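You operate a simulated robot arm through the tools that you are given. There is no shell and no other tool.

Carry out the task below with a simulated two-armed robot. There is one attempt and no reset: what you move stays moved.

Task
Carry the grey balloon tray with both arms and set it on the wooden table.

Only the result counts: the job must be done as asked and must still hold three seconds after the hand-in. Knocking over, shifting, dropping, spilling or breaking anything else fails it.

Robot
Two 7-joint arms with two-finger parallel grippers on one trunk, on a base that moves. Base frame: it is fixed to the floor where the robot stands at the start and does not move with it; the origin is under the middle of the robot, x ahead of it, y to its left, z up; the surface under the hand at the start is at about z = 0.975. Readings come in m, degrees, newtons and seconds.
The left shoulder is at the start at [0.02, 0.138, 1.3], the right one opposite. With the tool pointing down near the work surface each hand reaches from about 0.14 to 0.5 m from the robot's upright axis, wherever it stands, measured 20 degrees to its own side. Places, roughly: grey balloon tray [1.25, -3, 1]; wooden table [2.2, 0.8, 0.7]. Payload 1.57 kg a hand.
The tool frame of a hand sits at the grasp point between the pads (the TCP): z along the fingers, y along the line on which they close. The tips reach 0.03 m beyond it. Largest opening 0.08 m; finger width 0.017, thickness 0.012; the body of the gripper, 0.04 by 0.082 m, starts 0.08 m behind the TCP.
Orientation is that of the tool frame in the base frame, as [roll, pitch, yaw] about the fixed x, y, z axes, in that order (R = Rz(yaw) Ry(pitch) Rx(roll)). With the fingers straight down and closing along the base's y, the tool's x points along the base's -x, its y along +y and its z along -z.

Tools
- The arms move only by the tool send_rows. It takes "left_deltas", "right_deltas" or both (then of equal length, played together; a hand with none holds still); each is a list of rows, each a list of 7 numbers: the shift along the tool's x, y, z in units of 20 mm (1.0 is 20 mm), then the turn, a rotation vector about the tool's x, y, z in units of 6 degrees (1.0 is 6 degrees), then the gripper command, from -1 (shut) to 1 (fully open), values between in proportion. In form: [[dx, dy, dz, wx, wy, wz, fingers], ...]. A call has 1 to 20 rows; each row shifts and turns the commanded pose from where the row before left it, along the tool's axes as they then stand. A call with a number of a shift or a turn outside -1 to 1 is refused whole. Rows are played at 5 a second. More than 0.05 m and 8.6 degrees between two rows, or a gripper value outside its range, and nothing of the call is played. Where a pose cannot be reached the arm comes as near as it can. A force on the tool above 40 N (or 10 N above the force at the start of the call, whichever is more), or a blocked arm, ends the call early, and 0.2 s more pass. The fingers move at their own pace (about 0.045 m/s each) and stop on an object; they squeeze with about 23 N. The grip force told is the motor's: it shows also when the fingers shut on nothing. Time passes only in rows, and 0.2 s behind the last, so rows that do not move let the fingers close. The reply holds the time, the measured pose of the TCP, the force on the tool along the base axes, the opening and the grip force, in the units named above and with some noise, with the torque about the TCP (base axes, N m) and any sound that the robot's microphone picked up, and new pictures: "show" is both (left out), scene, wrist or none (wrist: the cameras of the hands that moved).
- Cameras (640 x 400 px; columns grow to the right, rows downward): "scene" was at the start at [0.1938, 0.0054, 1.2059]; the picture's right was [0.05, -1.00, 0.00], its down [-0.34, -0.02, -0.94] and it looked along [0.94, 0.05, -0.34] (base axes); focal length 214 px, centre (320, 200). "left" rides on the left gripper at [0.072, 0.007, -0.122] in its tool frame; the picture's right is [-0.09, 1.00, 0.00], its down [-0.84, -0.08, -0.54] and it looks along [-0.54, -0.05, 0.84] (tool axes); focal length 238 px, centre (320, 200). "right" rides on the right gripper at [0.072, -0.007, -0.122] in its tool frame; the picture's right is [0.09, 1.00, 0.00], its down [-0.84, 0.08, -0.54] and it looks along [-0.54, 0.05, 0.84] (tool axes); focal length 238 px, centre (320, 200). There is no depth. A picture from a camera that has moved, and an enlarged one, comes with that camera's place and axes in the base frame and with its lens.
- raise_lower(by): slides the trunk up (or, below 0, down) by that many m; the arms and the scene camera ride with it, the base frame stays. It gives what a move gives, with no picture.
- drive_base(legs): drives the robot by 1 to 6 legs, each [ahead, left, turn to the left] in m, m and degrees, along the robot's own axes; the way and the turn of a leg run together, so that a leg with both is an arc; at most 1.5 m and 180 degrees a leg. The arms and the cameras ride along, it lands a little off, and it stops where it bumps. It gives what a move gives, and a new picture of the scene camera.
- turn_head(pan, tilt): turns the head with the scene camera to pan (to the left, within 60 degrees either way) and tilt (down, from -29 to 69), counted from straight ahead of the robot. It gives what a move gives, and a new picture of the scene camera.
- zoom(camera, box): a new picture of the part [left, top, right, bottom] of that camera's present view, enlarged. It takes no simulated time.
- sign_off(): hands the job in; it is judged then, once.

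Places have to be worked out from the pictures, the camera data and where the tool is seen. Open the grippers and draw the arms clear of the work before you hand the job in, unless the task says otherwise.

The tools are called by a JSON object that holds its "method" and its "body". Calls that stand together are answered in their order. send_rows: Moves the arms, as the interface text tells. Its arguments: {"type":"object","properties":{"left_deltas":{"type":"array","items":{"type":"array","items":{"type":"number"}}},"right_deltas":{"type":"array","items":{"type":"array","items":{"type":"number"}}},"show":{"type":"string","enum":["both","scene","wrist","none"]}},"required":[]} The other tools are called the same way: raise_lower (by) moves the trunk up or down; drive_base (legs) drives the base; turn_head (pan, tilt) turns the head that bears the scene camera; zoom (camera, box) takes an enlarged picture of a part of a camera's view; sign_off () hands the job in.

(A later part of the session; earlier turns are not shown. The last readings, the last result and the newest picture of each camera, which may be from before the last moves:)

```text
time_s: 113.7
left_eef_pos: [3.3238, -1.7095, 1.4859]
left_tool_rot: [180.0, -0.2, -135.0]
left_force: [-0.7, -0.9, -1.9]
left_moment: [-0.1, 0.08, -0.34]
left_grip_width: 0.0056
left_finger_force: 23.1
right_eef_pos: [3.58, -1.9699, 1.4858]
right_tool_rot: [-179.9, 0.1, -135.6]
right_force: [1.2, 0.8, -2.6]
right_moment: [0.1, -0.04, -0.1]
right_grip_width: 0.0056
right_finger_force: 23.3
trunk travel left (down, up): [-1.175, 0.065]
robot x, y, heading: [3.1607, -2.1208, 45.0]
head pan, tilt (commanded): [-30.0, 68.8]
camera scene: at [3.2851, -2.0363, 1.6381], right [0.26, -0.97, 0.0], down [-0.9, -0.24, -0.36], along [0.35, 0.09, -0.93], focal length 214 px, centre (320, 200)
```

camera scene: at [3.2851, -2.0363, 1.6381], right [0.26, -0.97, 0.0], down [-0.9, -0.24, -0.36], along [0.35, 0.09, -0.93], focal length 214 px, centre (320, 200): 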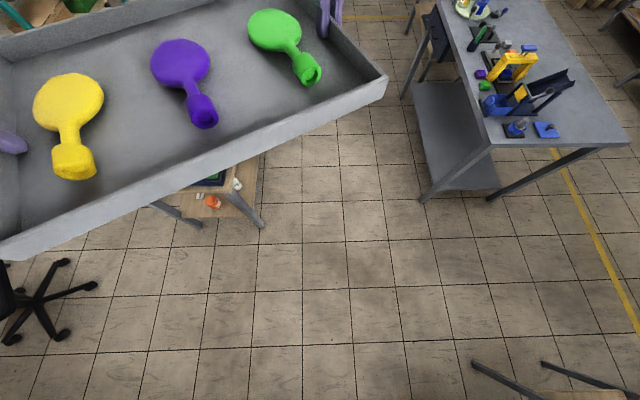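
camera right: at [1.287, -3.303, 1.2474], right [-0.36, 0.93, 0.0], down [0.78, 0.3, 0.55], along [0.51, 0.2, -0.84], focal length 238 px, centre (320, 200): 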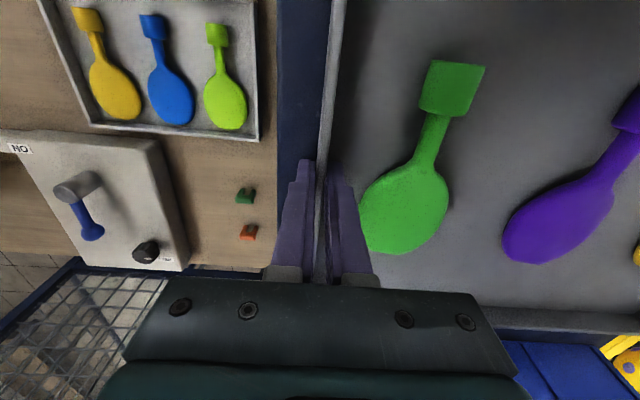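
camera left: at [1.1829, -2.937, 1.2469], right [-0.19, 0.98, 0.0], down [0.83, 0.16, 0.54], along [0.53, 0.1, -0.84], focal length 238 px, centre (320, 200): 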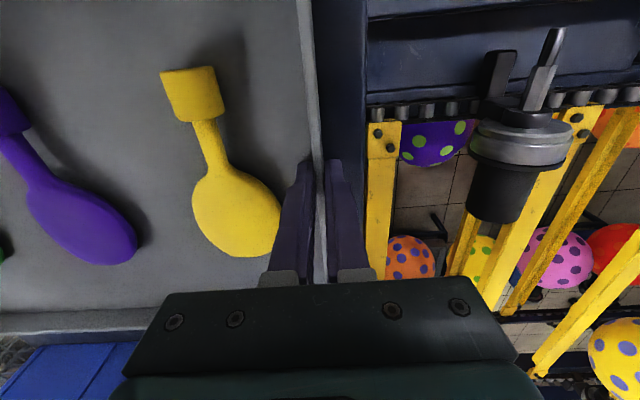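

No base shows in the picture, so I keep generous distances. I turn back to face down the aisle and go forward 1.0 m, staying about 0.7 m short of the chair.

{"method": "drive_base", "body": {"legs": [[0, 0, 60], [1.0, 0, 0]]}}

{"method": "turn_head", "body": {"pan": -50, "tilt": 45}}

```text
time_s: 121.5
left_eef_pos: [2.6255, -0.8155, 1.4855]
left_tool_rot: [180.0, -0.3, -75.0]
left_force: [1.3, -1.0, -1.5]
left_moment: [-0.15, -0.09, -0.3]
left_grip_width: 0.0055
left_finger_force: 23.1
right_eef_pos: [2.98, -0.721, 1.4846]
right_tool_rot: [-180.0, 0.1, -75.3]
right_force: [-1.0, 1.3, -1.6]
right_moment: [0.04, 0.05, -0.07]
right_grip_width: 0.0057
right_finger_force: 23.1
trunk travel left (down, up): [-1.175, 0.065]
robot x, y, heading: [2.8993, -1.1641, 105.0]
head pan, tilt (commanded): [-30.0, 68.8]
camera scene: at [2.8912, -1.0111, 1.6381], right [0.97, -0.26, 0.0], down [-0.24, -0.9, -0.36], along [0.09, 0.35, -0.93], focal length 214 px, centre (320, 200)
```

scene: 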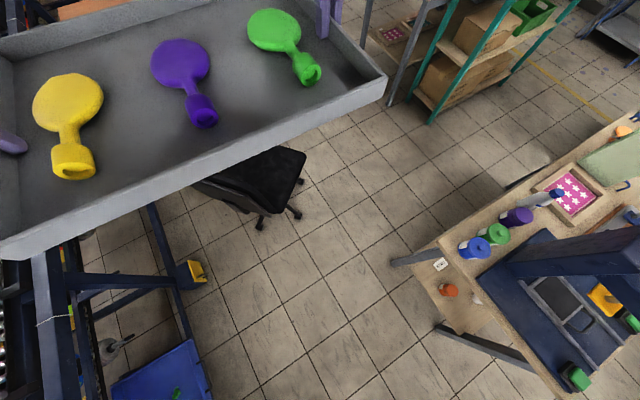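

```text
time_s: 122.4
left_eef_pos: [2.6253, -0.8144, 1.4865]
left_tool_rot: [180.0, -0.2, -74.9]
left_force: [0.1, 0.2, -2.2]
left_moment: [0.09, 0.01, -0.29]
left_grip_width: 0.0058
left_finger_force: 22.7
right_eef_pos: [2.9786, -0.7205, 1.4856]
right_tool_rot: [180.0, 0.1, -75.4]
right_force: [-0.8, 0.4, -1.4]
right_moment: [-0.14, 0.01, -0.09]
right_grip_width: 0.0057
right_finger_force: 23.3
trunk travel left (down, up): [-1.175, 0.065]
robot x, y, heading: [2.903, -1.1617, 104.9]
head pan, tilt (commanded): [-50.0, 45.0]
camera scene: at [2.9233, -0.9985, 1.6669], right [0.82, -0.57, 0.0], down [-0.41, -0.58, -0.71], along [0.41, 0.58, -0.71], focal length 214 px, centre (320, 200)
```

scene: 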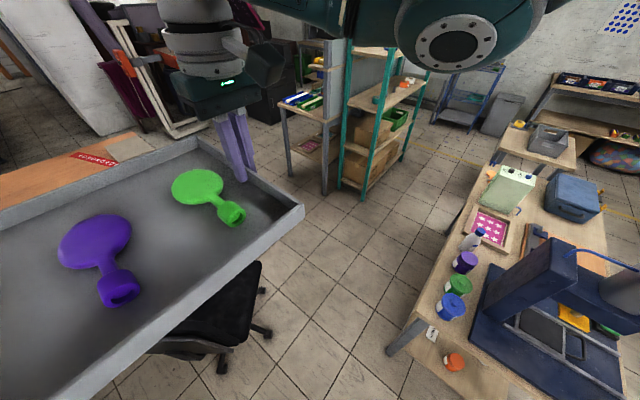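

The way between the press table and the chair is about 0.75 m wide, then open floor on the table's right side. I drive a dog-leg through its middle and on to the table's right side.

{"method": "drive_base", "body": {"legs": [[0.3, -0.2, 0], [0.3, -0.52, 0]]}}

{"method": "turn_head", "body": {"pan": 45, "tilt": 45}}

```text
time_s: 127.7
left_eef_pos: [3.1651, -0.0536, 1.4853]
left_tool_rot: [179.9, -0.2, -75.2]
left_force: [0.3, -1.7, -2.1]
left_moment: [-0.08, -0.02, -0.26]
left_grip_width: 0.0057
left_finger_force: 22.9
right_eef_pos: [3.5204, 0.0392, 1.4846]
right_tool_rot: [-179.9, 0.0, -75.6]
right_force: [0.6, 1.2, -1.7]
right_moment: [-0.03, 0.08, -0.03]
right_grip_width: 0.0056
right_finger_force: 22.8
trunk travel left (down, up): [-1.175, 0.065]
robot x, y, heading: [3.4396, -0.4009, 104.4]
head pan, tilt (commanded): [-50.0, 45.0]
camera scene: at [3.4629, -0.2376, 1.6669], right [0.82, -0.58, 0.0], down [-0.41, -0.58, -0.71], along [0.41, 0.58, -0.71], focal length 214 px, centre (320, 200)
```

scene: 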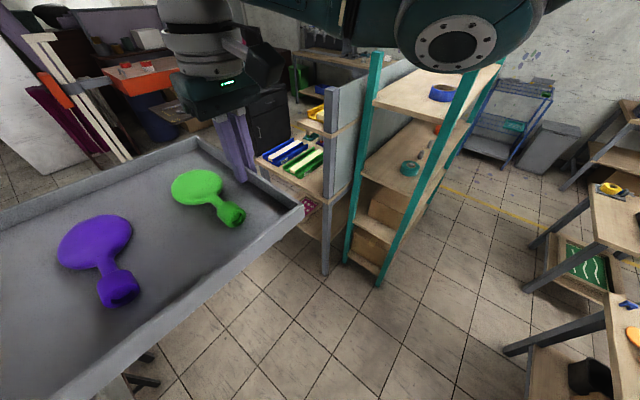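

```text
time_s: 129.4
left_eef_pos: [3.165, -0.0519, 1.4858]
left_tool_rot: [-180.0, -0.2, -75.2]
left_force: [0.8, 0.0, -1.2]
left_moment: [-0.01, -0.02, -0.27]
left_grip_width: 0.0057
left_finger_force: 23.5
right_eef_pos: [3.5194, 0.0381, 1.486]
right_tool_rot: [179.9, 0.1, -75.6]
right_force: [-0.2, 0.5, -1.5]
right_moment: [-0.04, 0.03, -0.13]
right_grip_width: 0.0058
right_finger_force: 23.1
trunk travel left (down, up): [-1.175, 0.065]
robot x, y, heading: [3.4423, -0.4017, 104.8]
head pan, tilt (commanded): [45.0, 45.0]
camera scene: at [3.3457, -0.263, 1.6669], right [0.5, 0.86, 0.0], down [0.61, -0.36, -0.71], along [-0.61, 0.36, -0.71], focal length 214 px, centre (320, 200)
```

scene: 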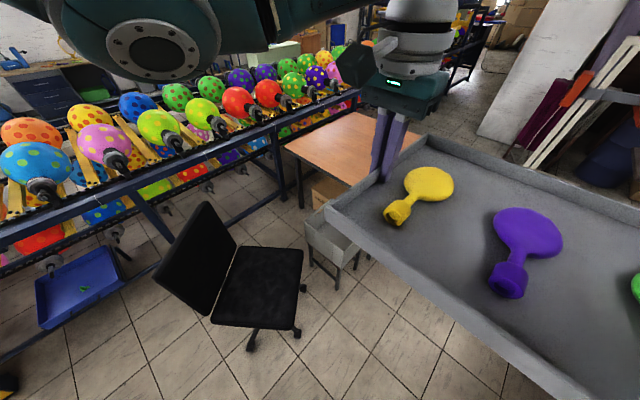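

Now I see a grey bin on a small stand right in front of the table too, so the only good access is the table's right side. I drive ahead 1.2 m beside it and turn left to face it, tray still high.

{"method": "drive_base", "body": {"legs": [[1.2, 0, 0], [0, 0, 90]]}}

{"method": "turn_head", "body": {"pan": 0, "tilt": 30}}

{"method": "turn_head", "body": {"pan": 60, "tilt": 45}}

{"method": "turn_head", "body": {"pan": -60, "tilt": 45}}

```text
time_s: 139.2
left_eef_pos: [2.7848, 0.4823, 1.4859]
left_tool_rot: [180.0, -0.2, 15.0]
left_force: [0.3, -0.1, -1.4]
left_moment: [-0.06, 0.34, -0.29]
left_grip_width: 0.0057
left_finger_force: 22.9
right_eef_pos: [2.6935, 0.836, 1.4849]
right_tool_rot: [180.0, 0.2, 14.4]
right_force: [-2.0, -0.9, -1.3]
right_moment: [0.05, -0.38, -0.03]
right_grip_width: 0.006
right_finger_force: 22.9
trunk travel left (down, up): [-1.175, 0.065]
robot x, y, heading: [3.1342, 0.7578, -165.5]
head pan, tilt (commanded): [45.0, 45.0]
camera scene: at [2.9975, 0.6621, 1.6669], right [-0.86, 0.5, 0.0], down [0.36, 0.61, -0.71], along [-0.36, -0.61, -0.71], focal length 214 px, centre (320, 200)
```

scene: 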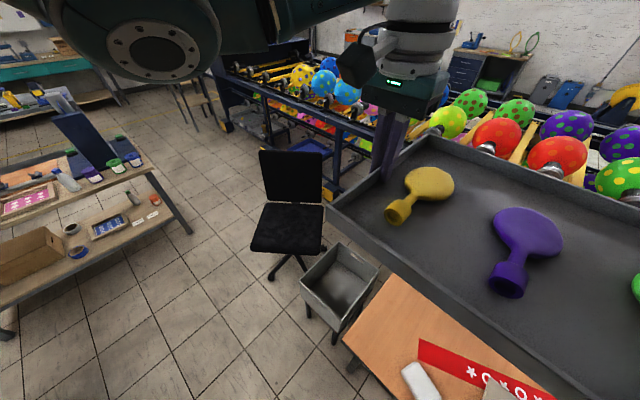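

```text
time_s: 140.4
left_eef_pos: [2.7862, 0.483, 1.4867]
left_tool_rot: [180.0, -0.2, 14.9]
left_force: [0.7, 0.5, -2.0]
left_moment: [-0.02, 0.06, -0.3]
left_grip_width: 0.0058
left_finger_force: 22.9
right_eef_pos: [2.6926, 0.8376, 1.4854]
right_tool_rot: [180.0, 0.1, 14.4]
right_force: [-0.8, 0.2, -2.1]
right_moment: [-0.04, -0.13, -0.09]
right_grip_width: 0.0055
right_finger_force: 22.6
trunk travel left (down, up): [-1.175, 0.065]
robot x, y, heading: [3.1333, 0.7535, -164.9]
head pan, tilt (commanded): [0.0, 30.0]
camera scene: at [2.951, 0.7092, 1.6895], right [-0.26, 0.97, 0.0], down [0.48, 0.13, -0.87], along [-0.84, -0.22, -0.5], focal length 214 px, centre (320, 200)
```

scene: 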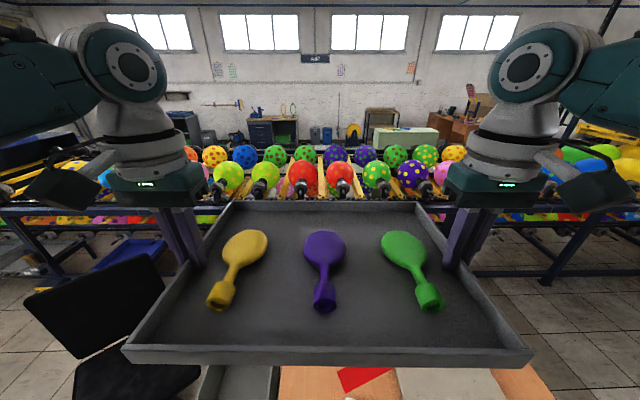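

```text
time_s: 141.7
left_eef_pos: [2.7859, 0.4819, 1.4862]
left_tool_rot: [180.0, -0.2, 14.9]
left_force: [1.4, 0.5, -2.2]
left_moment: [0.06, -0.09, -0.3]
left_grip_width: 0.0058
left_finger_force: 23.0
right_eef_pos: [2.6929, 0.8365, 1.4849]
right_tool_rot: [180.0, 0.1, 14.3]
right_force: [-0.7, -1.3, -1.9]
right_moment: [-0.12, 0.08, -0.05]
right_grip_width: 0.0056
right_finger_force: 22.6
trunk travel left (down, up): [-1.175, 0.065]
robot x, y, heading: [3.1354, 0.7575, -165.6]
head pan, tilt (commanded): [60.0, 45.0]
camera scene: at [3.0171, 0.6539, 1.667], right [-0.96, 0.26, 0.0], down [0.19, 0.68, -0.71], along [-0.19, -0.68, -0.71], focal length 214 px, centre (320, 200)
```

scene: 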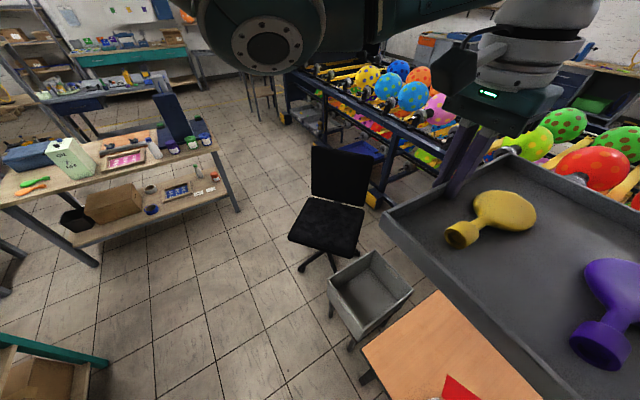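

```text
time_s: 143.7
left_eef_pos: [2.786, 0.4831, 1.4852]
left_tool_rot: [179.9, -0.1, 14.9]
left_force: [1.2, 0.5, -2.3]
left_moment: [0.05, -0.12, -0.27]
left_grip_width: 0.0055
left_finger_force: 23.1
right_eef_pos: [2.6927, 0.8355, 1.4857]
right_tool_rot: [-180.0, 0.2, 14.4]
right_force: [-0.6, -0.2, -2.1]
right_moment: [-0.05, 0.02, -0.06]
right_grip_width: 0.0059
right_finger_force: 22.6
trunk travel left (down, up): [-1.175, 0.065]
robot x, y, heading: [3.1325, 0.7563, -165.0]
head pan, tilt (commanded): [-60.0, 45.0]
camera scene: at [2.9811, 0.79, 1.6669], right [0.71, 0.71, 0.0], down [0.5, -0.5, -0.71], along [-0.5, 0.5, -0.71], focal length 214 px, centre (320, 200)
```

scene: 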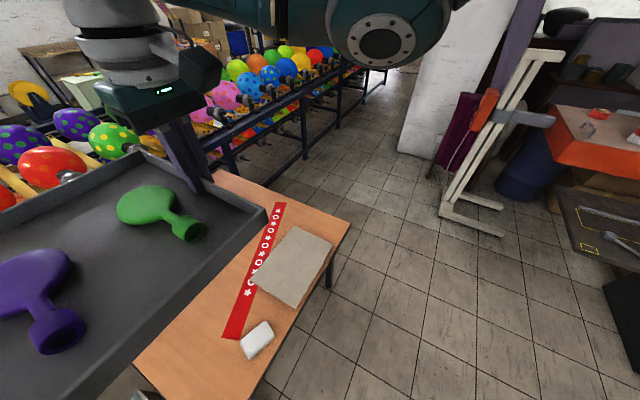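

From this side the table is clear to see: a red banner, a board and a white item lie diagonally on its right half, leaving the conveyor-side half free. The free floor behind the table's far edge lets me set the tray on the far-left free area, so I strafe right to get round the corner.

{"method": "drive_base", "body": {"legs": [[-0.05, -0.7, 0], [0, -0.6, 0]]}}

{"method": "turn_head", "body": {"pan": 0, "tilt": 45}}

```text
time_s: 150.5
left_eef_pos: [2.5063, 1.7478, 1.4864]
left_tool_rot: [180.0, -0.2, 15.1]
left_force: [1.3, 1.1, -2.7]
left_moment: [0.04, -0.1, -0.31]
left_grip_width: 0.0058
left_finger_force: 23.4
right_eef_pos: [2.4121, 2.101, 1.4858]
right_tool_rot: [180.0, 0.1, 14.5]
right_force: [-2.1, -1.6, -2.4]
right_moment: [-0.07, 0.03, -0.11]
right_grip_width: 0.0059
right_finger_force: 22.6
trunk travel left (down, up): [-1.175, 0.065]
robot x, y, heading: [2.8496, 2.0216, -165.4]
head pan, tilt (commanded): [-60.0, 45.0]
camera scene: at [2.7009, 2.0559, 1.6669], right [0.71, 0.71, 0.0], down [0.5, -0.5, -0.71], along [-0.5, 0.5, -0.71], focal length 214 px, centre (320, 200)
```

scene: 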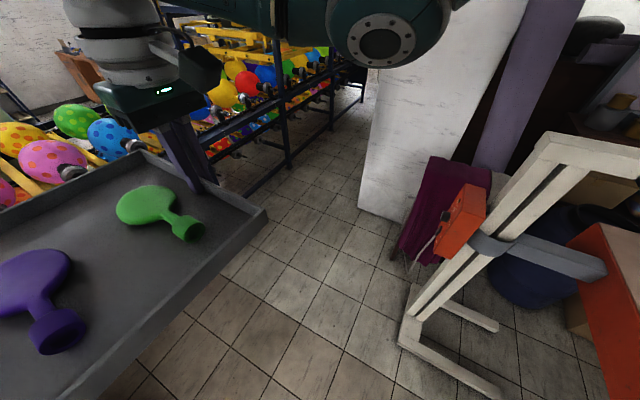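

```text
time_s: 151.8
left_eef_pos: [2.5072, 1.7481, 1.4848]
left_tool_rot: [180.0, -0.2, 15.0]
left_force: [1.5, 0.5, -0.9]
left_moment: [0.01, 0.01, -0.29]
left_grip_width: 0.0056
left_finger_force: 22.8
right_eef_pos: [2.4125, 2.1017, 1.4855]
right_tool_rot: [180.0, 0.1, 14.5]
right_force: [0.2, -0.9, -1.5]
right_moment: [-0.02, -0.05, -0.04]
right_grip_width: 0.0056
right_finger_force: 23.1
trunk travel left (down, up): [-1.175, 0.065]
robot x, y, heading: [2.853, 2.024, -165.2]
head pan, tilt (commanded): [0.0, 45.0]
camera scene: at [2.6797, 1.9774, 1.6669], right [-0.26, 0.97, 0.0], down [0.68, 0.18, -0.71], along [-0.68, -0.18, -0.71], focal length 214 px, centre (320, 200)
```

scene: 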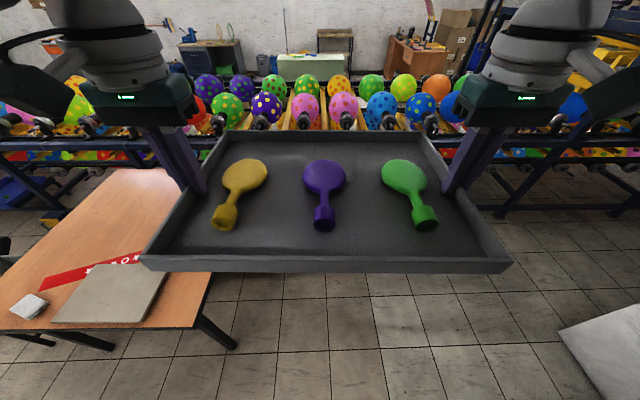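

The robot is past the table's far-right corner with open floor ahead. I drive 0.85 m along the far edge (facing the conveyor) and then turn left to face the table's far-left area.

{"method": "drive_base", "body": {"legs": [[0.87, 0, 0], [0, 0, 70]]}}

{"method": "turn_head", "body": {"pan": 0, "tilt": 35}}

{"method": "turn_head", "body": {"pan": 50, "tilt": 45}}

{"method": "turn_head", "body": {"pan": -50, "tilt": 45}}

```text
time_s: 159.4
left_eef_pos: [2.16, 1.3813, 1.4862]
left_tool_rot: [180.0, -0.2, 84.6]
left_force: [0.3, 1.8, -1.6]
left_moment: [-0.29, 0.03, -0.31]
left_grip_width: 0.0056
left_finger_force: 23.0
right_eef_pos: [1.7951, 1.4165, 1.4848]
right_tool_rot: [-179.9, 0.2, 84.1]
right_force: [-0.2, 0.1, -1.7]
right_moment: [0.37, -0.09, -0.05]
right_grip_width: 0.0057
right_finger_force: 23.0
trunk travel left (down, up): [-1.175, 0.065]
robot x, y, heading: [2.022, 1.8026, -95.3]
head pan, tilt (commanded): [0.0, 45.0]
camera scene: at [2.0058, 1.6232, 1.6669], right [-1.0, 0.1, 0.0], down [0.07, 0.7, -0.71], along [-0.07, -0.7, -0.71], focal length 214 px, centre (320, 200)
```

scene: 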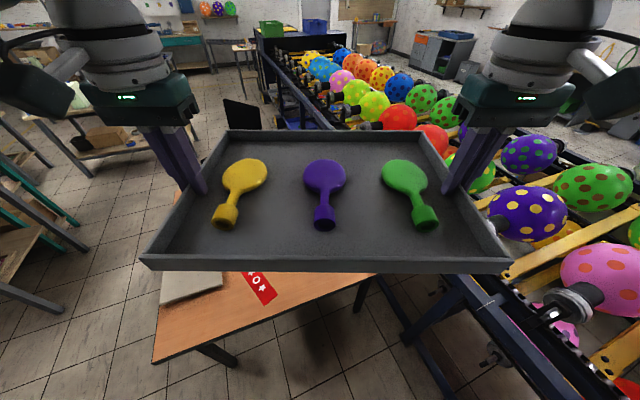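

```text
time_s: 160.1
left_eef_pos: [2.1598, 1.3806, 1.4865]
left_tool_rot: [-179.9, -0.2, 84.6]
left_force: [-0.4, 0.7, -2.0]
left_moment: [-0.11, -0.02, -0.31]
left_grip_width: 0.0057
left_finger_force: 23.1
right_eef_pos: [1.7958, 1.416, 1.4861]
right_tool_rot: [-179.9, 0.0, 84.0]
right_force: [-0.5, -0.5, -1.4]
right_moment: [0.18, -0.08, -0.07]
right_grip_width: 0.0058
right_finger_force: 23.1
trunk travel left (down, up): [-1.175, 0.065]
robot x, y, heading: [2.0255, 1.8054, -95.5]
head pan, tilt (commanded): [0.0, 35.0]
camera scene: at [2.0051, 1.6165, 1.6817], right [-1.0, 0.1, 0.0], down [0.06, 0.57, -0.82], along [-0.08, -0.81, -0.57], focal length 214 px, centre (320, 200)
```

scene: 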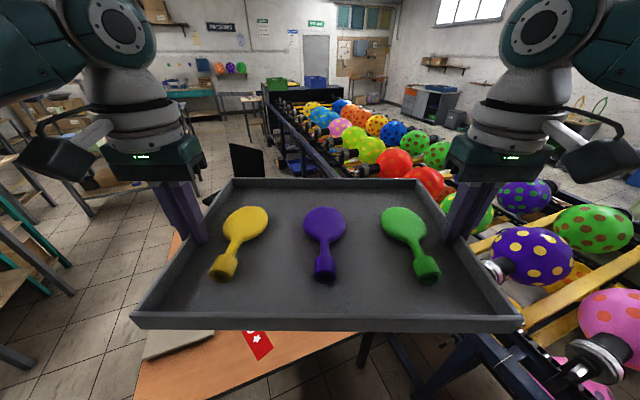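

```text
time_s: 161.3
left_eef_pos: [2.1601, 1.3812, 1.4862]
left_tool_rot: [180.0, -0.2, 84.5]
left_force: [0.1, 0.7, -1.8]
left_moment: [0.08, 0.0, -0.33]
left_grip_width: 0.0055
left_finger_force: 23.0
right_eef_pos: [1.7951, 1.4162, 1.4864]
right_tool_rot: [-179.9, 0.1, 84.1]
right_force: [0.4, -1.0, -1.7]
right_moment: [-0.02, -0.09, -0.1]
right_grip_width: 0.0055
right_finger_force: 23.0
trunk travel left (down, up): [-1.175, 0.065]
robot x, y, heading: [2.0229, 1.801, -95.9]
head pan, tilt (commanded): [50.0, 45.0]
camera scene: at [2.0705, 1.6461, 1.6669], right [-0.71, -0.7, 0.0], down [-0.5, 0.5, -0.71], along [0.5, -0.5, -0.71], focal length 214 px, centre (320, 200)
```

scene: 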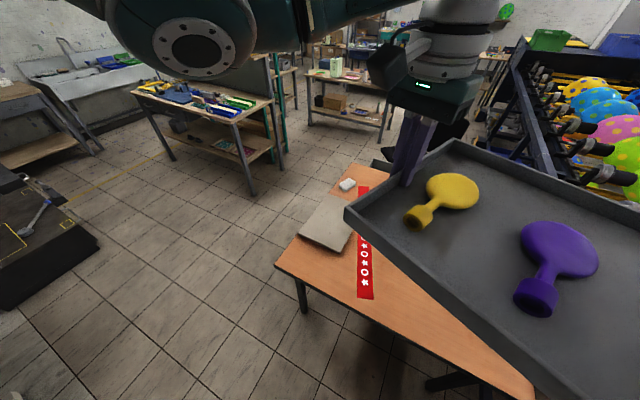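

```text
time_s: 163.0
left_eef_pos: [2.1586, 1.3813, 1.4849]
left_tool_rot: [-180.0, -0.3, 84.6]
left_force: [-0.4, -0.2, -1.9]
left_moment: [0.19, -0.02, -0.31]
left_grip_width: 0.0058
left_finger_force: 23.2
right_eef_pos: [1.7941, 1.4167, 1.4854]
right_tool_rot: [-179.9, 0.1, 84.1]
right_force: [0.7, -0.2, -1.5]
right_moment: [-0.1, -0.07, -0.11]
right_grip_width: 0.0057
right_finger_force: 23.6
trunk travel left (down, up): [-1.175, 0.065]
robot x, y, heading: [2.0232, 1.8039, -95.3]
head pan, tilt (commanded): [-50.0, 45.0]
camera scene: at [1.9466, 1.658, 1.6669], right [-0.57, 0.82, 0.0], down [0.58, 0.4, -0.71], along [-0.58, -0.4, -0.71], focal length 214 px, centre (320, 200)
```

scene: 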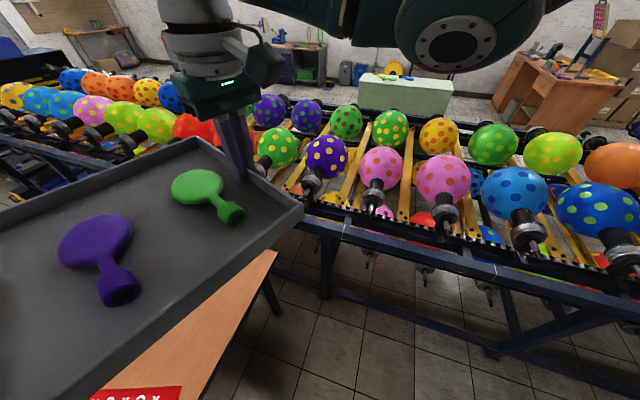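

From here I can measure the table's far edge well: corners at about (2.575, 1.437) and (1.595, 1.14), with the banner's end at (2.16, 1.25), so the far-left area next to the conveyor rail is free for the tray. I align my heading and approach part of the way, tray still high.

{"method": "drive_base", "body": {"legs": [[0, 0, 7], [0.2, -0.09, 0]]}}

{"method": "turn_head", "body": {"pan": 45, "tilt": 60}}

{"method": "turn_head", "body": {"pan": -45, "tilt": 60}}

{"method": "turn_head", "body": {"pan": 0, "tilt": 69}}

```text
time_s: 165.3
left_eef_pos: [2.1257, 1.2, 1.486]
left_tool_rot: [179.9, -0.2, 91.6]
left_force: [0.3, 0.5, -1.8]
left_moment: [-0.03, -0.01, -0.28]
left_grip_width: 0.0057
left_finger_force: 22.6
right_eef_pos: [1.7594, 1.1919, 1.4849]
right_tool_rot: [-179.8, 0.1, 91.1]
right_force: [0.8, -1.2, -2.5]
right_moment: [0.12, -0.03, -0.08]
right_grip_width: 0.0057
right_finger_force: 23.2
trunk travel left (down, up): [-1.175, 0.065]
robot x, y, heading: [1.939, 1.603, -88.3]
head pan, tilt (commanded): [-50.0, 45.0]
camera scene: at [1.8801, 1.4489, 1.6669], right [-0.66, 0.75, 0.0], down [0.53, 0.47, -0.71], along [-0.53, -0.47, -0.71], focal length 214 px, centre (320, 200)
```

scene: 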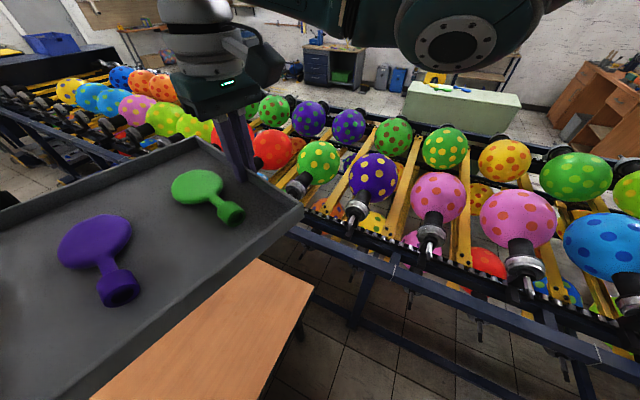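

```text
time_s: 167.0
left_eef_pos: [2.1253, 1.2003, 1.485]
left_tool_rot: [-179.9, -0.2, 91.6]
left_force: [0.3, 1.2, -1.3]
left_moment: [0.06, 0.01, -0.31]
left_grip_width: 0.0058
left_finger_force: 23.0
right_eef_pos: [1.7588, 1.1902, 1.4854]
right_tool_rot: [179.9, 0.1, 91.2]
right_force: [0.1, -1.0, -1.3]
right_moment: [-0.01, -0.07, -0.05]
right_grip_width: 0.0055
right_finger_force: 22.9
trunk travel left (down, up): [-1.175, 0.065]
robot x, y, heading: [1.9375, 1.605, -88.8]
head pan, tilt (commanded): [45.0, 60.0]
camera scene: at [1.9893, 1.457, 1.6475], right [-0.69, -0.73, 0.0], down [-0.63, 0.6, -0.5], along [0.36, -0.34, -0.87], focal length 214 px, centre (320, 200)
```

scene: 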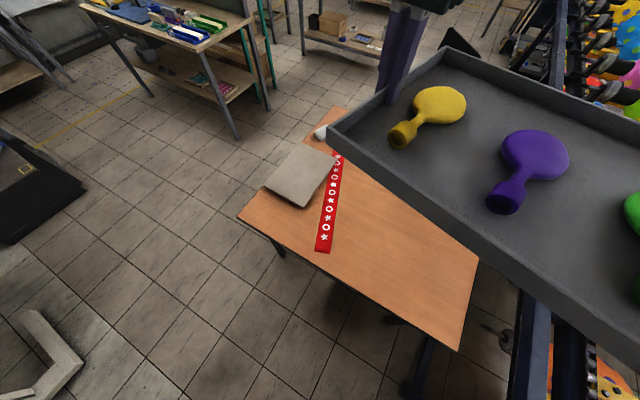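

```text
time_s: 168.7
left_eef_pos: [2.1257, 1.2008, 1.4866]
left_tool_rot: [179.9, -0.2, 91.7]
left_force: [-0.5, 1.8, -2.7]
left_moment: [0.2, -0.02, -0.32]
left_grip_width: 0.0054
left_finger_force: 23.0
right_eef_pos: [1.7593, 1.1913, 1.4859]
right_tool_rot: [-179.9, 0.2, 91.0]
right_force: [-0.2, -0.7, -1.8]
right_moment: [-0.1, -0.06, -0.09]
right_grip_width: 0.0059
right_finger_force: 23.1
trunk travel left (down, up): [-1.175, 0.065]
robot x, y, heading: [1.9355, 1.601, -88.4]
head pan, tilt (commanded): [-45.0, 60.0]
camera scene: at [1.8952, 1.4544, 1.6475], right [-0.73, 0.69, 0.0], down [0.6, 0.63, -0.5], along [-0.34, -0.36, -0.87], focal length 214 px, centre (320, 200)
```

scene: 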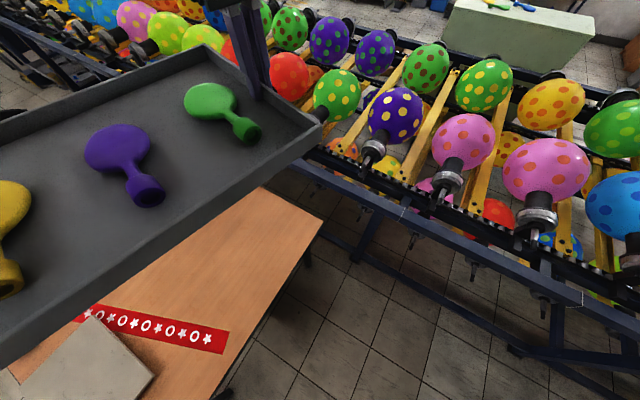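

```text
time_s: 169.8
left_eef_pos: [2.1251, 1.2001, 1.4847]
left_tool_rot: [179.9, -0.2, 91.6]
left_force: [-0.3, 1.6, -2.5]
left_moment: [0.08, -0.01, -0.29]
left_grip_width: 0.0057
left_finger_force: 22.6
right_eef_pos: [1.7595, 1.1913, 1.484]
right_tool_rot: [-179.9, 0.1, 91.0]
right_force: [-0.5, -1.3, -2.7]
right_moment: [-0.04, -0.08, -0.07]
right_grip_width: 0.0057
right_finger_force: 23.3
trunk travel left (down, up): [-1.175, 0.065]
robot x, y, heading: [1.9344, 1.5989, -88.3]
head pan, tilt (commanded): [0.0, 68.8]
camera scene: at [1.9424, 1.4469, 1.6381], right [-1.0, -0.03, 0.0], down [-0.02, 0.93, -0.36], along [0.01, -0.36, -0.93], focal length 214 px, centre (320, 200)
```

scene: 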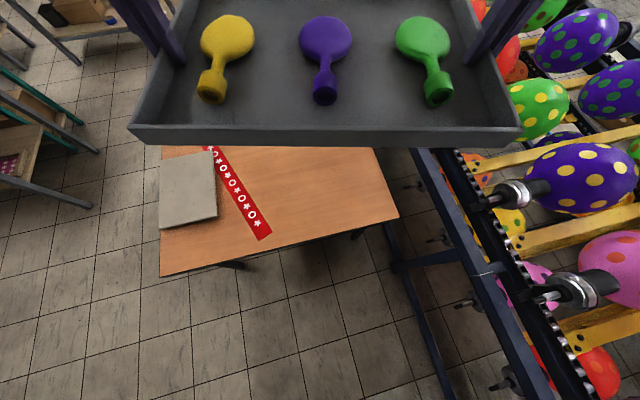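

All views agree on the table geometry. The conveyor rail (top about z = 0.92) is close to where my right elbow will come down, so I first lower the tray 0.10 m with the arms alone, which keeps the elbows higher relative to the tray, and check tracking.

{"method": "send_rows", "body": {"left_deltas": [[0, 0, 0.5, 0, 0, 0, -1], [0, 0, 0.5, 0, 0, 0, -1], [0, 0, 0.5, 0, 0, 0, -1], [0, 0, 0.5, 0, 0, 0, -1], [0, 0, 0.5, 0, 0, 0, -1], [0, 0, 0.5, 0, 0, 0, -1], [0, 0, 0.5, 0, 0, 0, -1], [0, 0, 0.5, 0, 0, 0, -1], [0, 0, 0.5, 0, 0, 0, -1], [0, 0, 0.5, 0, 0, 0, -1], [0, 0, 0, 0, 0, 0, -1]], "right_deltas": [[0, 0, 0.5, 0, 0, 0, -1], [0, 0, 0.5, 0, 0, 0, -1], [0, 0, 0.5, 0, 0, 0, -1], [0, 0, 0.5, 0, 0, 0, -1], [0, 0, 0.5, 0, 0, 0, -1], [0, 0, 0.5, 0, 0, 0, -1], [0, 0, 0.5, 0, 0, 0, -1], [0, 0, 0.5, 0, 0, 0, -1], [0, 0, 0.5, 0, 0, 0, -1], [0, 0, 0.5, 0, 0, 0, -1], [0, 0, 0, 0, 0, 0, -1]], "show": "scene"}}

{"method": "turn_head", "body": {"pan": -55, "tilt": 35}}

```text
time_s: 172.2
left_eef_pos: [2.1263, 1.2004, 1.3858]
left_tool_rot: [179.9, -0.2, 91.6]
left_force: [-1.7, 1.1, -1.8]
left_moment: [-0.12, -0.03, -0.25]
left_grip_width: 0.0055
left_finger_force: 22.4
right_eef_pos: [1.7595, 1.1915, 1.3851]
right_tool_rot: [-180.0, 0.1, 91.0]
right_force: [1.1, -0.3, -2.0]
right_moment: [0.17, -0.11, 0.0]
right_grip_width: 0.0057
right_finger_force: 23.4
trunk travel left (down, up): [-1.175, 0.065]
robot x, y, heading: [1.9357, 1.5999, -88.4]
head pan, tilt (commanded): [0.0, 68.8]
camera scene: at [1.9425, 1.4469, 1.6381], right [-1.0, -0.03, 0.0], down [-0.03, 0.93, -0.36], along [0.01, -0.36, -0.93], focal length 214 px, centre (320, 200)
```

scene: 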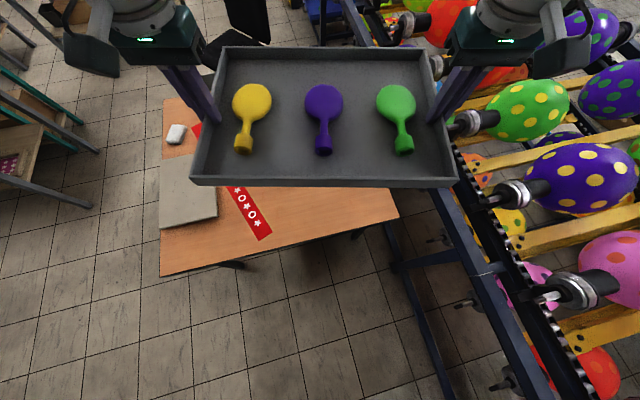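

```text
time_s: 173.4
left_eef_pos: [2.1251, 1.2005, 1.3865]
left_tool_rot: [180.0, -0.1, 91.6]
left_force: [-3.7, 0.8, -2.8]
left_moment: [0.05, -0.03, -0.26]
left_grip_width: 0.0055
left_finger_force: 23.3
right_eef_pos: [1.7599, 1.1904, 1.3845]
right_tool_rot: [180.0, 0.1, 91.0]
right_force: [2.8, -1.1, -1.4]
right_moment: [0.07, -0.1, 0.0]
right_grip_width: 0.0054
right_finger_force: 22.5
trunk travel left (down, up): [-1.175, 0.065]
robot x, y, heading: [1.9403, 1.6022, -88.4]
head pan, tilt (commanded): [-55.0, 35.0]
camera scene: at [1.8703, 1.4503, 1.6817], right [-0.6, 0.8, 0.0], down [0.46, 0.34, -0.82], along [-0.66, -0.49, -0.57], focal length 214 px, centre (320, 200)
```

scene: 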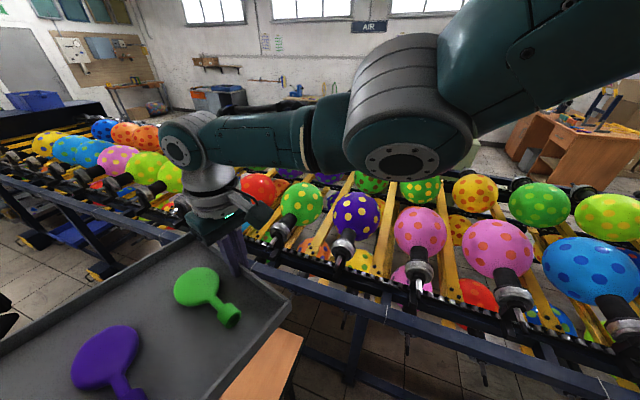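

Both arms track perfectly. I lower the tray a further 5 cm and move it 2 cm forward with the arms so the base need not come as close to the table.

{"method": "send_rows", "body": {"left_deltas": [[-0.2, 0, 0.5, 0, 0, 0, -1], [-0.2, 0, 0.5, 0, 0, 0, -1], [-0.2, 0, 0.5, 0, 0, 0, -1], [-0.2, 0, 0.5, 0, 0, 0, -1], [-0.2, 0, 0.5, 0, 0, 0, -1], [0, 0, 0, 0, 0, 0, -1]], "right_deltas": [[-0.2, 0, 0.5, 0, 0, 0, -1], [-0.2, 0, 0.5, 0, 0, 0, -1], [-0.2, 0, 0.5, 0, 0, 0, -1], [-0.2, 0, 0.5, 0, 0, 0, -1], [-0.2, 0, 0.5, 0, 0, 0, -1], [0, 0, 0, 0, 0, 0, -1]], "show": "none"}}

{"method": "drive_base", "body": {"legs": [[0.06, 0.01, 0]]}}

{"method": "turn_head", "body": {"pan": 0, "tilt": 69}}

```text
time_s: 174.8
left_eef_pos: [2.1261, 1.1973, 1.3432]
left_tool_rot: [-179.8, -0.3, 91.6]
left_force: [-7.6, 0.1, 1.1]
left_moment: [0.03, 0.65, 0.03]
left_grip_width: 0.0058
left_finger_force: 23.6
left hand out of reach, approached as far as the arm can: row 4, 5
right_eef_pos: [1.759, 1.1823, 1.3477]
right_tool_rot: [180.0, 0.0, 91.0]
right_force: [7.5, 0.1, -4.6]
right_moment: [0.02, 0.33, 0.15]
right_grip_width: 0.0058
right_finger_force: 23.7
right hand out of reach, approached as far as the arm can: row 4, 5
trunk travel left (down, up): [-1.175, 0.065]
robot x, y, heading: [1.9369, 1.6045, -88.5]
head pan, tilt (commanded): [-55.0, 35.0]
```

```text
time_s: 175.8
left_eef_pos: [2.1368, 1.1382, 1.3422]
left_tool_rot: [-179.9, -0.2, 91.6]
left_force: [-13.1, -0.7, 0.1]
left_moment: [-0.48, 0.71, 0.03]
left_grip_width: 0.0056
left_finger_force: 22.5
right_eef_pos: [1.7715, 1.1237, 1.3476]
right_tool_rot: [-180.0, 0.0, 91.0]
right_force: [12.4, 0.9, -4.7]
right_moment: [0.52, 0.23, 0.16]
right_grip_width: 0.0056
right_finger_force: 22.8
trunk travel left (down, up): [-1.175, 0.065]
robot x, y, heading: [1.9502, 1.5411, -88.6]
head pan, tilt (commanded): [-55.0, 35.0]
camera scene: at [1.8817, 1.391, 1.6817], right [-0.6, 0.8, 0.0], down [0.46, 0.34, -0.82], along [-0.66, -0.49, -0.57], focal length 214 px, centre (320, 200)
```

scene: 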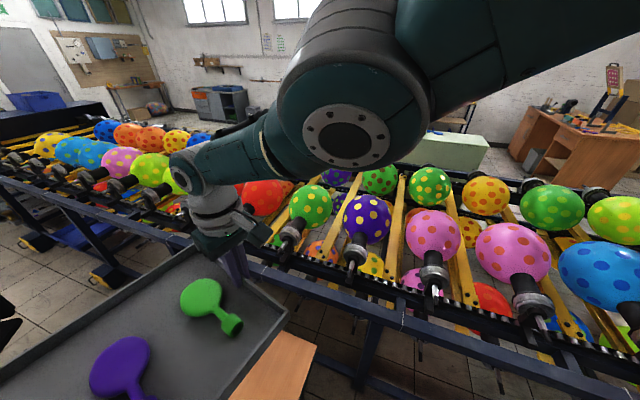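

```text
time_s: 177.0
left_eef_pos: [2.1379, 1.1381, 1.3418]
left_tool_rot: [-179.9, -0.1, 91.6]
left_force: [1.5, -1.2, 1.0]
left_moment: [0.0, 0.49, 0.01]
left_grip_width: 0.0059
left_finger_force: 23.2
right_eef_pos: [1.771, 1.125, 1.3478]
right_tool_rot: [-179.9, 0.1, 91.1]
right_force: [1.3, 0.6, -4.9]
right_moment: [0.07, 0.48, 0.17]
right_grip_width: 0.0058
right_finger_force: 23.3
trunk travel left (down, up): [-1.175, 0.065]
robot x, y, heading: [1.9483, 1.5403, -88.2]
head pan, tilt (commanded): [0.0, 68.8]
camera scene: at [1.9539, 1.3875, 1.6381], right [-1.0, -0.03, 0.0], down [-0.02, 0.93, -0.36], along [0.01, -0.36, -0.93], focal length 214 px, centre (320, 200)
```

scene: 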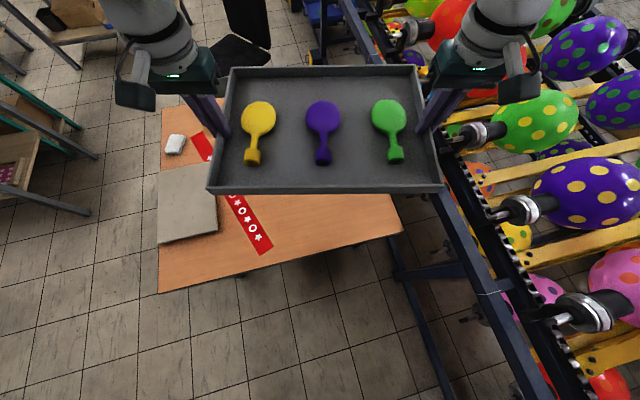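

The arms hit their reach limit near the end (hands now 6 mm apart in height). I back up 3 cm with the arms to a comfortable depth and check that both hands level out.

{"method": "send_rows", "body": {"left_deltas": [[0, 0, -0.5, 0, 0, 0, -1], [0, 0, -0.5, 0, 0, 0, -1], [0, 0, -0.5, 0, 0, 0, -1], [0, 0, 0, 0, 0, 0, -1], [0, 0, 0, 0, 0, 0, -1]], "right_deltas": [[0, 0, -0.5, 0, 0, 0, -1], [0, 0, -0.5, 0, 0, 0, -1], [0, 0, -0.5, 0, 0, 0, -1], [0, 0, 0, 0, 0, 0, -1], [0, 0, 0, 0, 0, 0, -1]], "show": "scene"}}

```text
time_s: 178.2
left_eef_pos: [2.1372, 1.1387, 1.3726]
left_tool_rot: [-179.8, -0.2, 91.6]
left_force: [-2.3, -0.1, 0.7]
left_moment: [-0.21, 0.54, 0.03]
left_grip_width: 0.0058
left_finger_force: 23.2
right_eef_pos: [1.7706, 1.1251, 1.3798]
right_tool_rot: [179.9, 0.0, 91.0]
right_force: [1.2, 0.4, -5.3]
right_moment: [0.27, 0.46, 0.1]
right_grip_width: 0.006
right_finger_force: 22.9
trunk travel left (down, up): [-1.175, 0.065]
robot x, y, heading: [1.9454, 1.5419, -88.5]
head pan, tilt (commanded): [0.0, 68.8]
camera scene: at [1.954, 1.3875, 1.6381], right [-1.0, -0.03, 0.0], down [-0.02, 0.93, -0.36], along [0.01, -0.36, -0.93], focal length 214 px, centre (320, 200)
```

scene: 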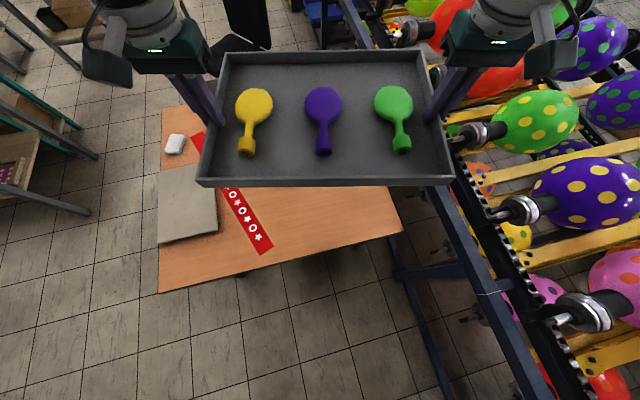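

The left hand ended up 7 mm lower and 5 mm further back than the right one relative to the earlier grip. I correct both halves gently so the tray is level and the strain goes away.

{"method": "send_rows", "body": {"left_deltas": [[-0.06, 0, -0.09, 0, 0, 0, -1], [-0.06, 0, -0.09, 0, 0, 0, -1], [0, 0, 0, 0, 0, 0, -1], [0, 0, 0, 0, 0, 0, -1]], "right_deltas": [[0.06, 0, 0.09, 0, 0, 0, -1], [0.06, 0, 0.09, 0, 0, 0, -1], [0, 0, 0, 0, 0, 0, -1], [0, 0, 0, 0, 0, 0, -1]], "show": "both"}}

```text
time_s: 179.2
left_eef_pos: [2.1365, 1.1362, 1.375]
left_tool_rot: [-179.8, -0.2, 91.6]
left_force: [-0.8, 0.8, -2.0]
left_moment: [0.17, -0.12, -0.29]
left_grip_width: 0.0057
left_finger_force: 22.5
right_eef_pos: [1.7717, 1.1277, 1.3754]
right_tool_rot: [179.8, 0.1, 91.1]
right_force: [2.0, -1.4, -2.6]
right_moment: [-0.09, -0.05, -0.04]
right_grip_width: 0.0058
right_finger_force: 22.6
trunk travel left (down, up): [-1.175, 0.065]
robot x, y, heading: [1.9499, 1.5428, -88.5]
head pan, tilt (commanded): [0.0, 68.8]
camera scene: at [1.954, 1.3875, 1.6381], right [-1.0, -0.03, 0.0], down [-0.02, 0.93, -0.36], along [0.01, -0.36, -0.93], focal length 214 px, centre (320, 200)
camera right: at [1.7635, 1.1974, 1.4978], right [0.99, 0.11, 0.0], down [0.09, -0.83, 0.54], along [0.06, -0.54, -0.84], focal length 238 px, centre (320, 200)
camera left: at [2.1435, 1.2081, 1.498], right [1.0, -0.06, 0.0], down [-0.05, -0.84, 0.54], along [-0.04, -0.54, -0.84], focal length 238 px, centre (320, 200)
```

scene: 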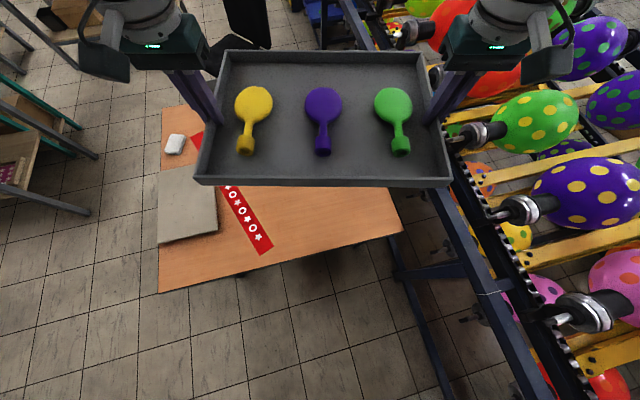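
right: 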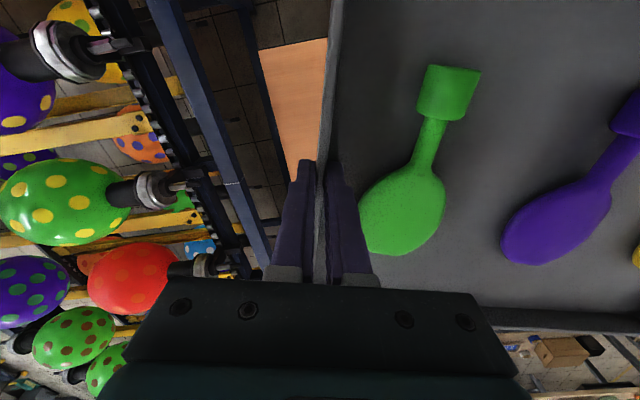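
left: 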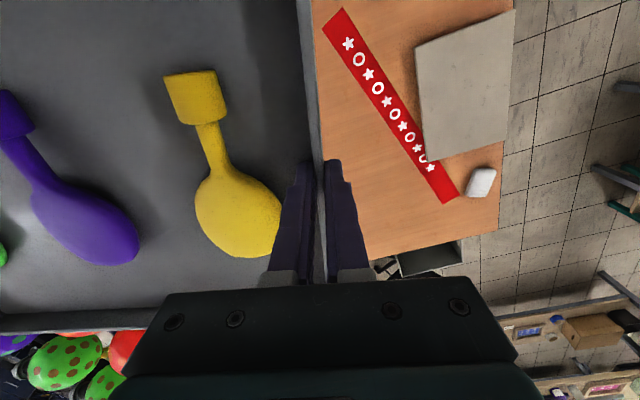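

The tray is level and balanced again. I bring it 1 cm forward and 1 cm up with the arms, then creep the base the last 4.5 cm to the table.

{"method": "send_rows", "body": {"left_deltas": [[-0.125, 0, -0.125, 0, 0, 0, -1], [-0.125, 0, -0.125, 0, 0, 0, -1], [-0.125, 0, -0.125, 0, 0, 0, -1], [-0.125, 0, -0.125, 0, 0, 0, -1], [0, 0, 0, 0, 0, 0, -1]], "right_deltas": [[-0.125, 0, -0.125, 0, 0, 0, -1], [-0.125, 0, -0.125, 0, 0, 0, -1], [-0.125, 0, -0.125, 0, 0, 0, -1], [-0.125, 0, -0.125, 0, 0, 0, -1], [0, 0, 0, 0, 0, 0, -1]], "show": "none"}}

{"method": "drive_base", "body": {"legs": [[0.045, 0, 0]]}}

```text
time_s: 180.4
left_eef_pos: [2.1369, 1.1266, 1.3854]
left_tool_rot: [-179.9, -0.1, 91.5]
left_force: [-0.9, 1.1, -3.2]
left_moment: [0.58, -0.09, -0.32]
left_grip_width: 0.0056
left_finger_force: 23.4
right_eef_pos: [1.771, 1.1166, 1.3866]
right_tool_rot: [179.9, 0.1, 91.2]
right_force: [1.2, -1.5, -0.7]
right_moment: [-0.48, -0.09, -0.11]
right_grip_width: 0.0055
right_finger_force: 23.0
trunk travel left (down, up): [-1.175, 0.065]
robot x, y, heading: [1.9491, 1.5433, -88.5]
head pan, tilt (commanded): [0.0, 68.8]
```

```text
time_s: 181.3
left_eef_pos: [2.1395, 1.0816, 1.3859]
left_tool_rot: [-179.8, -0.2, 91.6]
left_force: [-1.4, 1.3, -2.5]
left_moment: [0.39, -0.13, -0.32]
left_grip_width: 0.0055
left_finger_force: 22.6
right_eef_pos: [1.7728, 1.0721, 1.3846]
right_tool_rot: [-179.8, 0.1, 91.0]
right_force: [1.3, -1.0, -2.4]
right_moment: [-0.35, -0.1, -0.06]
right_grip_width: 0.0059
right_finger_force: 23.3
trunk travel left (down, up): [-1.175, 0.065]
robot x, y, heading: [1.9516, 1.4982, -88.4]
head pan, tilt (commanded): [0.0, 68.8]
camera scene: at [1.9551, 1.3429, 1.6381], right [-1.0, -0.03, 0.0], down [-0.02, 0.93, -0.36], along [0.01, -0.36, -0.93], focal length 214 px, centre (320, 200)
```

scene: 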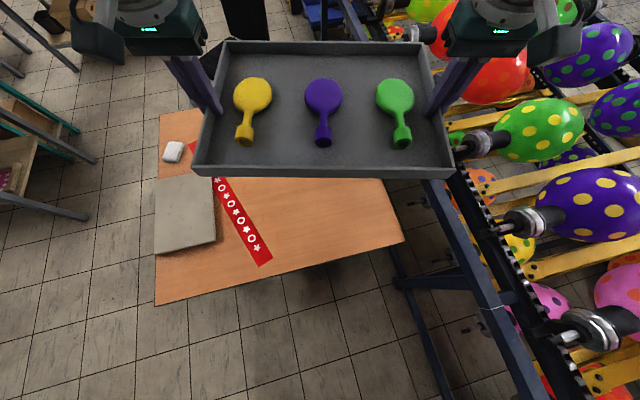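

The tray now hangs over the free far-left area, its near corner about 1–2 cm inside the table edge. I creep 1.2 cm more and lower the trunk 0.35 m, then check.

{"method": "drive_base", "body": {"legs": [[0.012, 0, 0]]}}

{"method": "raise_lower", "body": {"by": -0.35}}

{"method": "turn_head", "body": {"pan": -45, "tilt": 45}}

{"method": "turn_head", "body": {"pan": 0, "tilt": 69}}

```text
time_s: 182.1
left_eef_pos: [2.1386, 1.0699, 1.386]
left_tool_rot: [-179.9, -0.2, 91.6]
left_force: [-0.3, 0.6, -2.2]
left_moment: [-0.14, -0.16, -0.3]
left_grip_width: 0.0059
left_finger_force: 23.2
right_eef_pos: [1.7742, 1.0604, 1.3854]
right_tool_rot: [179.9, 0.0, 91.1]
right_force: [0.5, -0.9, -2.0]
right_moment: [0.15, -0.08, -0.02]
right_grip_width: 0.0057
right_finger_force: 23.2
trunk travel left (down, up): [-1.175, 0.065]
robot x, y, heading: [1.9493, 1.4879, -88.7]
head pan, tilt (commanded): [0.0, 68.8]
camera scene: at [1.9555, 1.3309, 1.6381], right [-1.0, -0.03, 0.0], down [-0.02, 0.93, -0.36], along [0.01, -0.36, -0.93], focal length 214 px, centre (320, 200)
```

scene: 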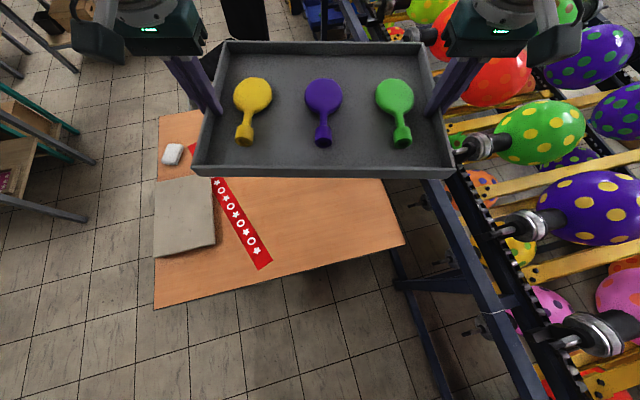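

```text
time_s: 185.5
left_eef_pos: [2.1392, 1.0694, 1.036]
left_tool_rot: [-179.9, -0.2, 91.6]
left_force: [-0.1, 1.1, -2.8]
left_moment: [0.16, -0.14, -0.32]
left_grip_width: 0.0059
left_finger_force: 22.7
right_eef_pos: [1.7727, 1.0612, 1.0354]
right_tool_rot: [179.8, 0.0, 91.0]
right_force: [0.7, -1.4, -1.7]
right_moment: [-0.08, -0.06, -0.09]
right_grip_width: 0.0056
right_finger_force: 23.0
trunk travel left (down, up): [-0.825, 0.415]
robot x, y, heading: [1.9519, 1.4836, -88.2]
head pan, tilt (commanded): [0.0, 68.8]
```

```text
time_s: 186.6
left_eef_pos: [2.1388, 1.0699, 1.0355]
left_tool_rot: [-179.9, -0.2, 91.6]
left_force: [-0.4, -0.1, -2.6]
left_moment: [0.09, -0.11, -0.27]
left_grip_width: 0.0057
left_finger_force: 23.8
right_eef_pos: [1.7727, 1.0604, 1.0351]
right_tool_rot: [179.9, -0.1, 91.1]
right_force: [0.8, -1.7, -1.4]
right_moment: [0.0, -0.03, -0.08]
right_grip_width: 0.006
right_finger_force: 23.0
trunk travel left (down, up): [-0.825, 0.415]
robot x, y, heading: [1.9507, 1.4841, -88.6]
head pan, tilt (commanded): [-45.0, 45.0]
camera scene: at [1.8981, 1.3279, 1.3169], right [-0.73, 0.69, 0.0], down [0.49, 0.51, -0.71], along [-0.49, -0.51, -0.71], focal length 214 px, centre (320, 200)
```

scene: 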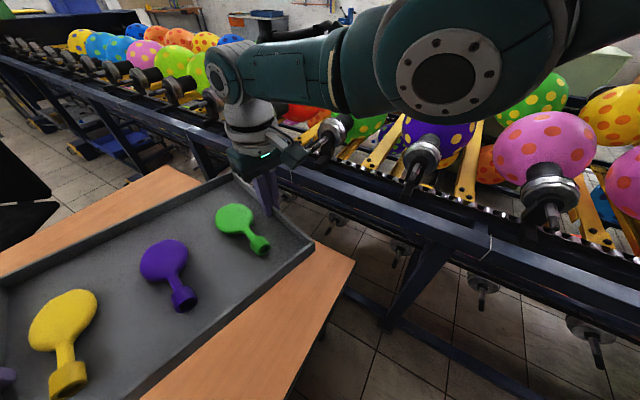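

```text
time_s: 187.7
left_eef_pos: [2.1384, 1.0692, 1.0355]
left_tool_rot: [-179.9, -0.2, 91.6]
left_force: [-0.2, 0.6, -2.9]
left_moment: [0.01, -0.16, -0.28]
left_grip_width: 0.0057
left_finger_force: 22.8
right_eef_pos: [1.7731, 1.061, 1.0346]
right_tool_rot: [180.0, 0.1, 91.1]
right_force: [0.6, -0.3, -1.1]
right_moment: [0.04, -0.05, -0.09]
right_grip_width: 0.0056
right_finger_force: 22.5
trunk travel left (down, up): [-0.825, 0.415]
robot x, y, heading: [1.9507, 1.4854, -88.6]
head pan, tilt (commanded): [0.0, 68.8]
camera scene: at [1.9554, 1.331, 1.2881], right [-1.0, -0.03, 0.0], down [-0.02, 0.93, -0.36], along [0.01, -0.36, -0.93], focal length 214 px, centre (320, 200)
```

scene: 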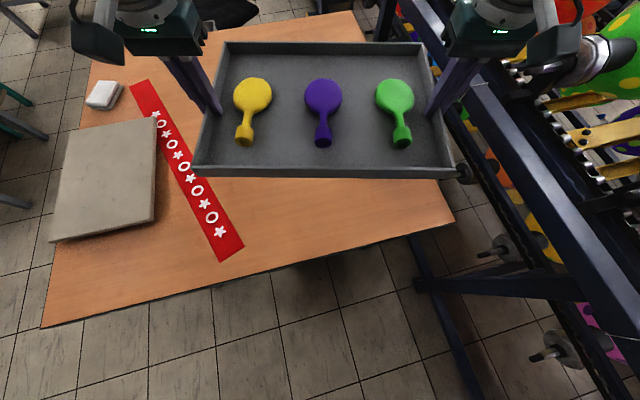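

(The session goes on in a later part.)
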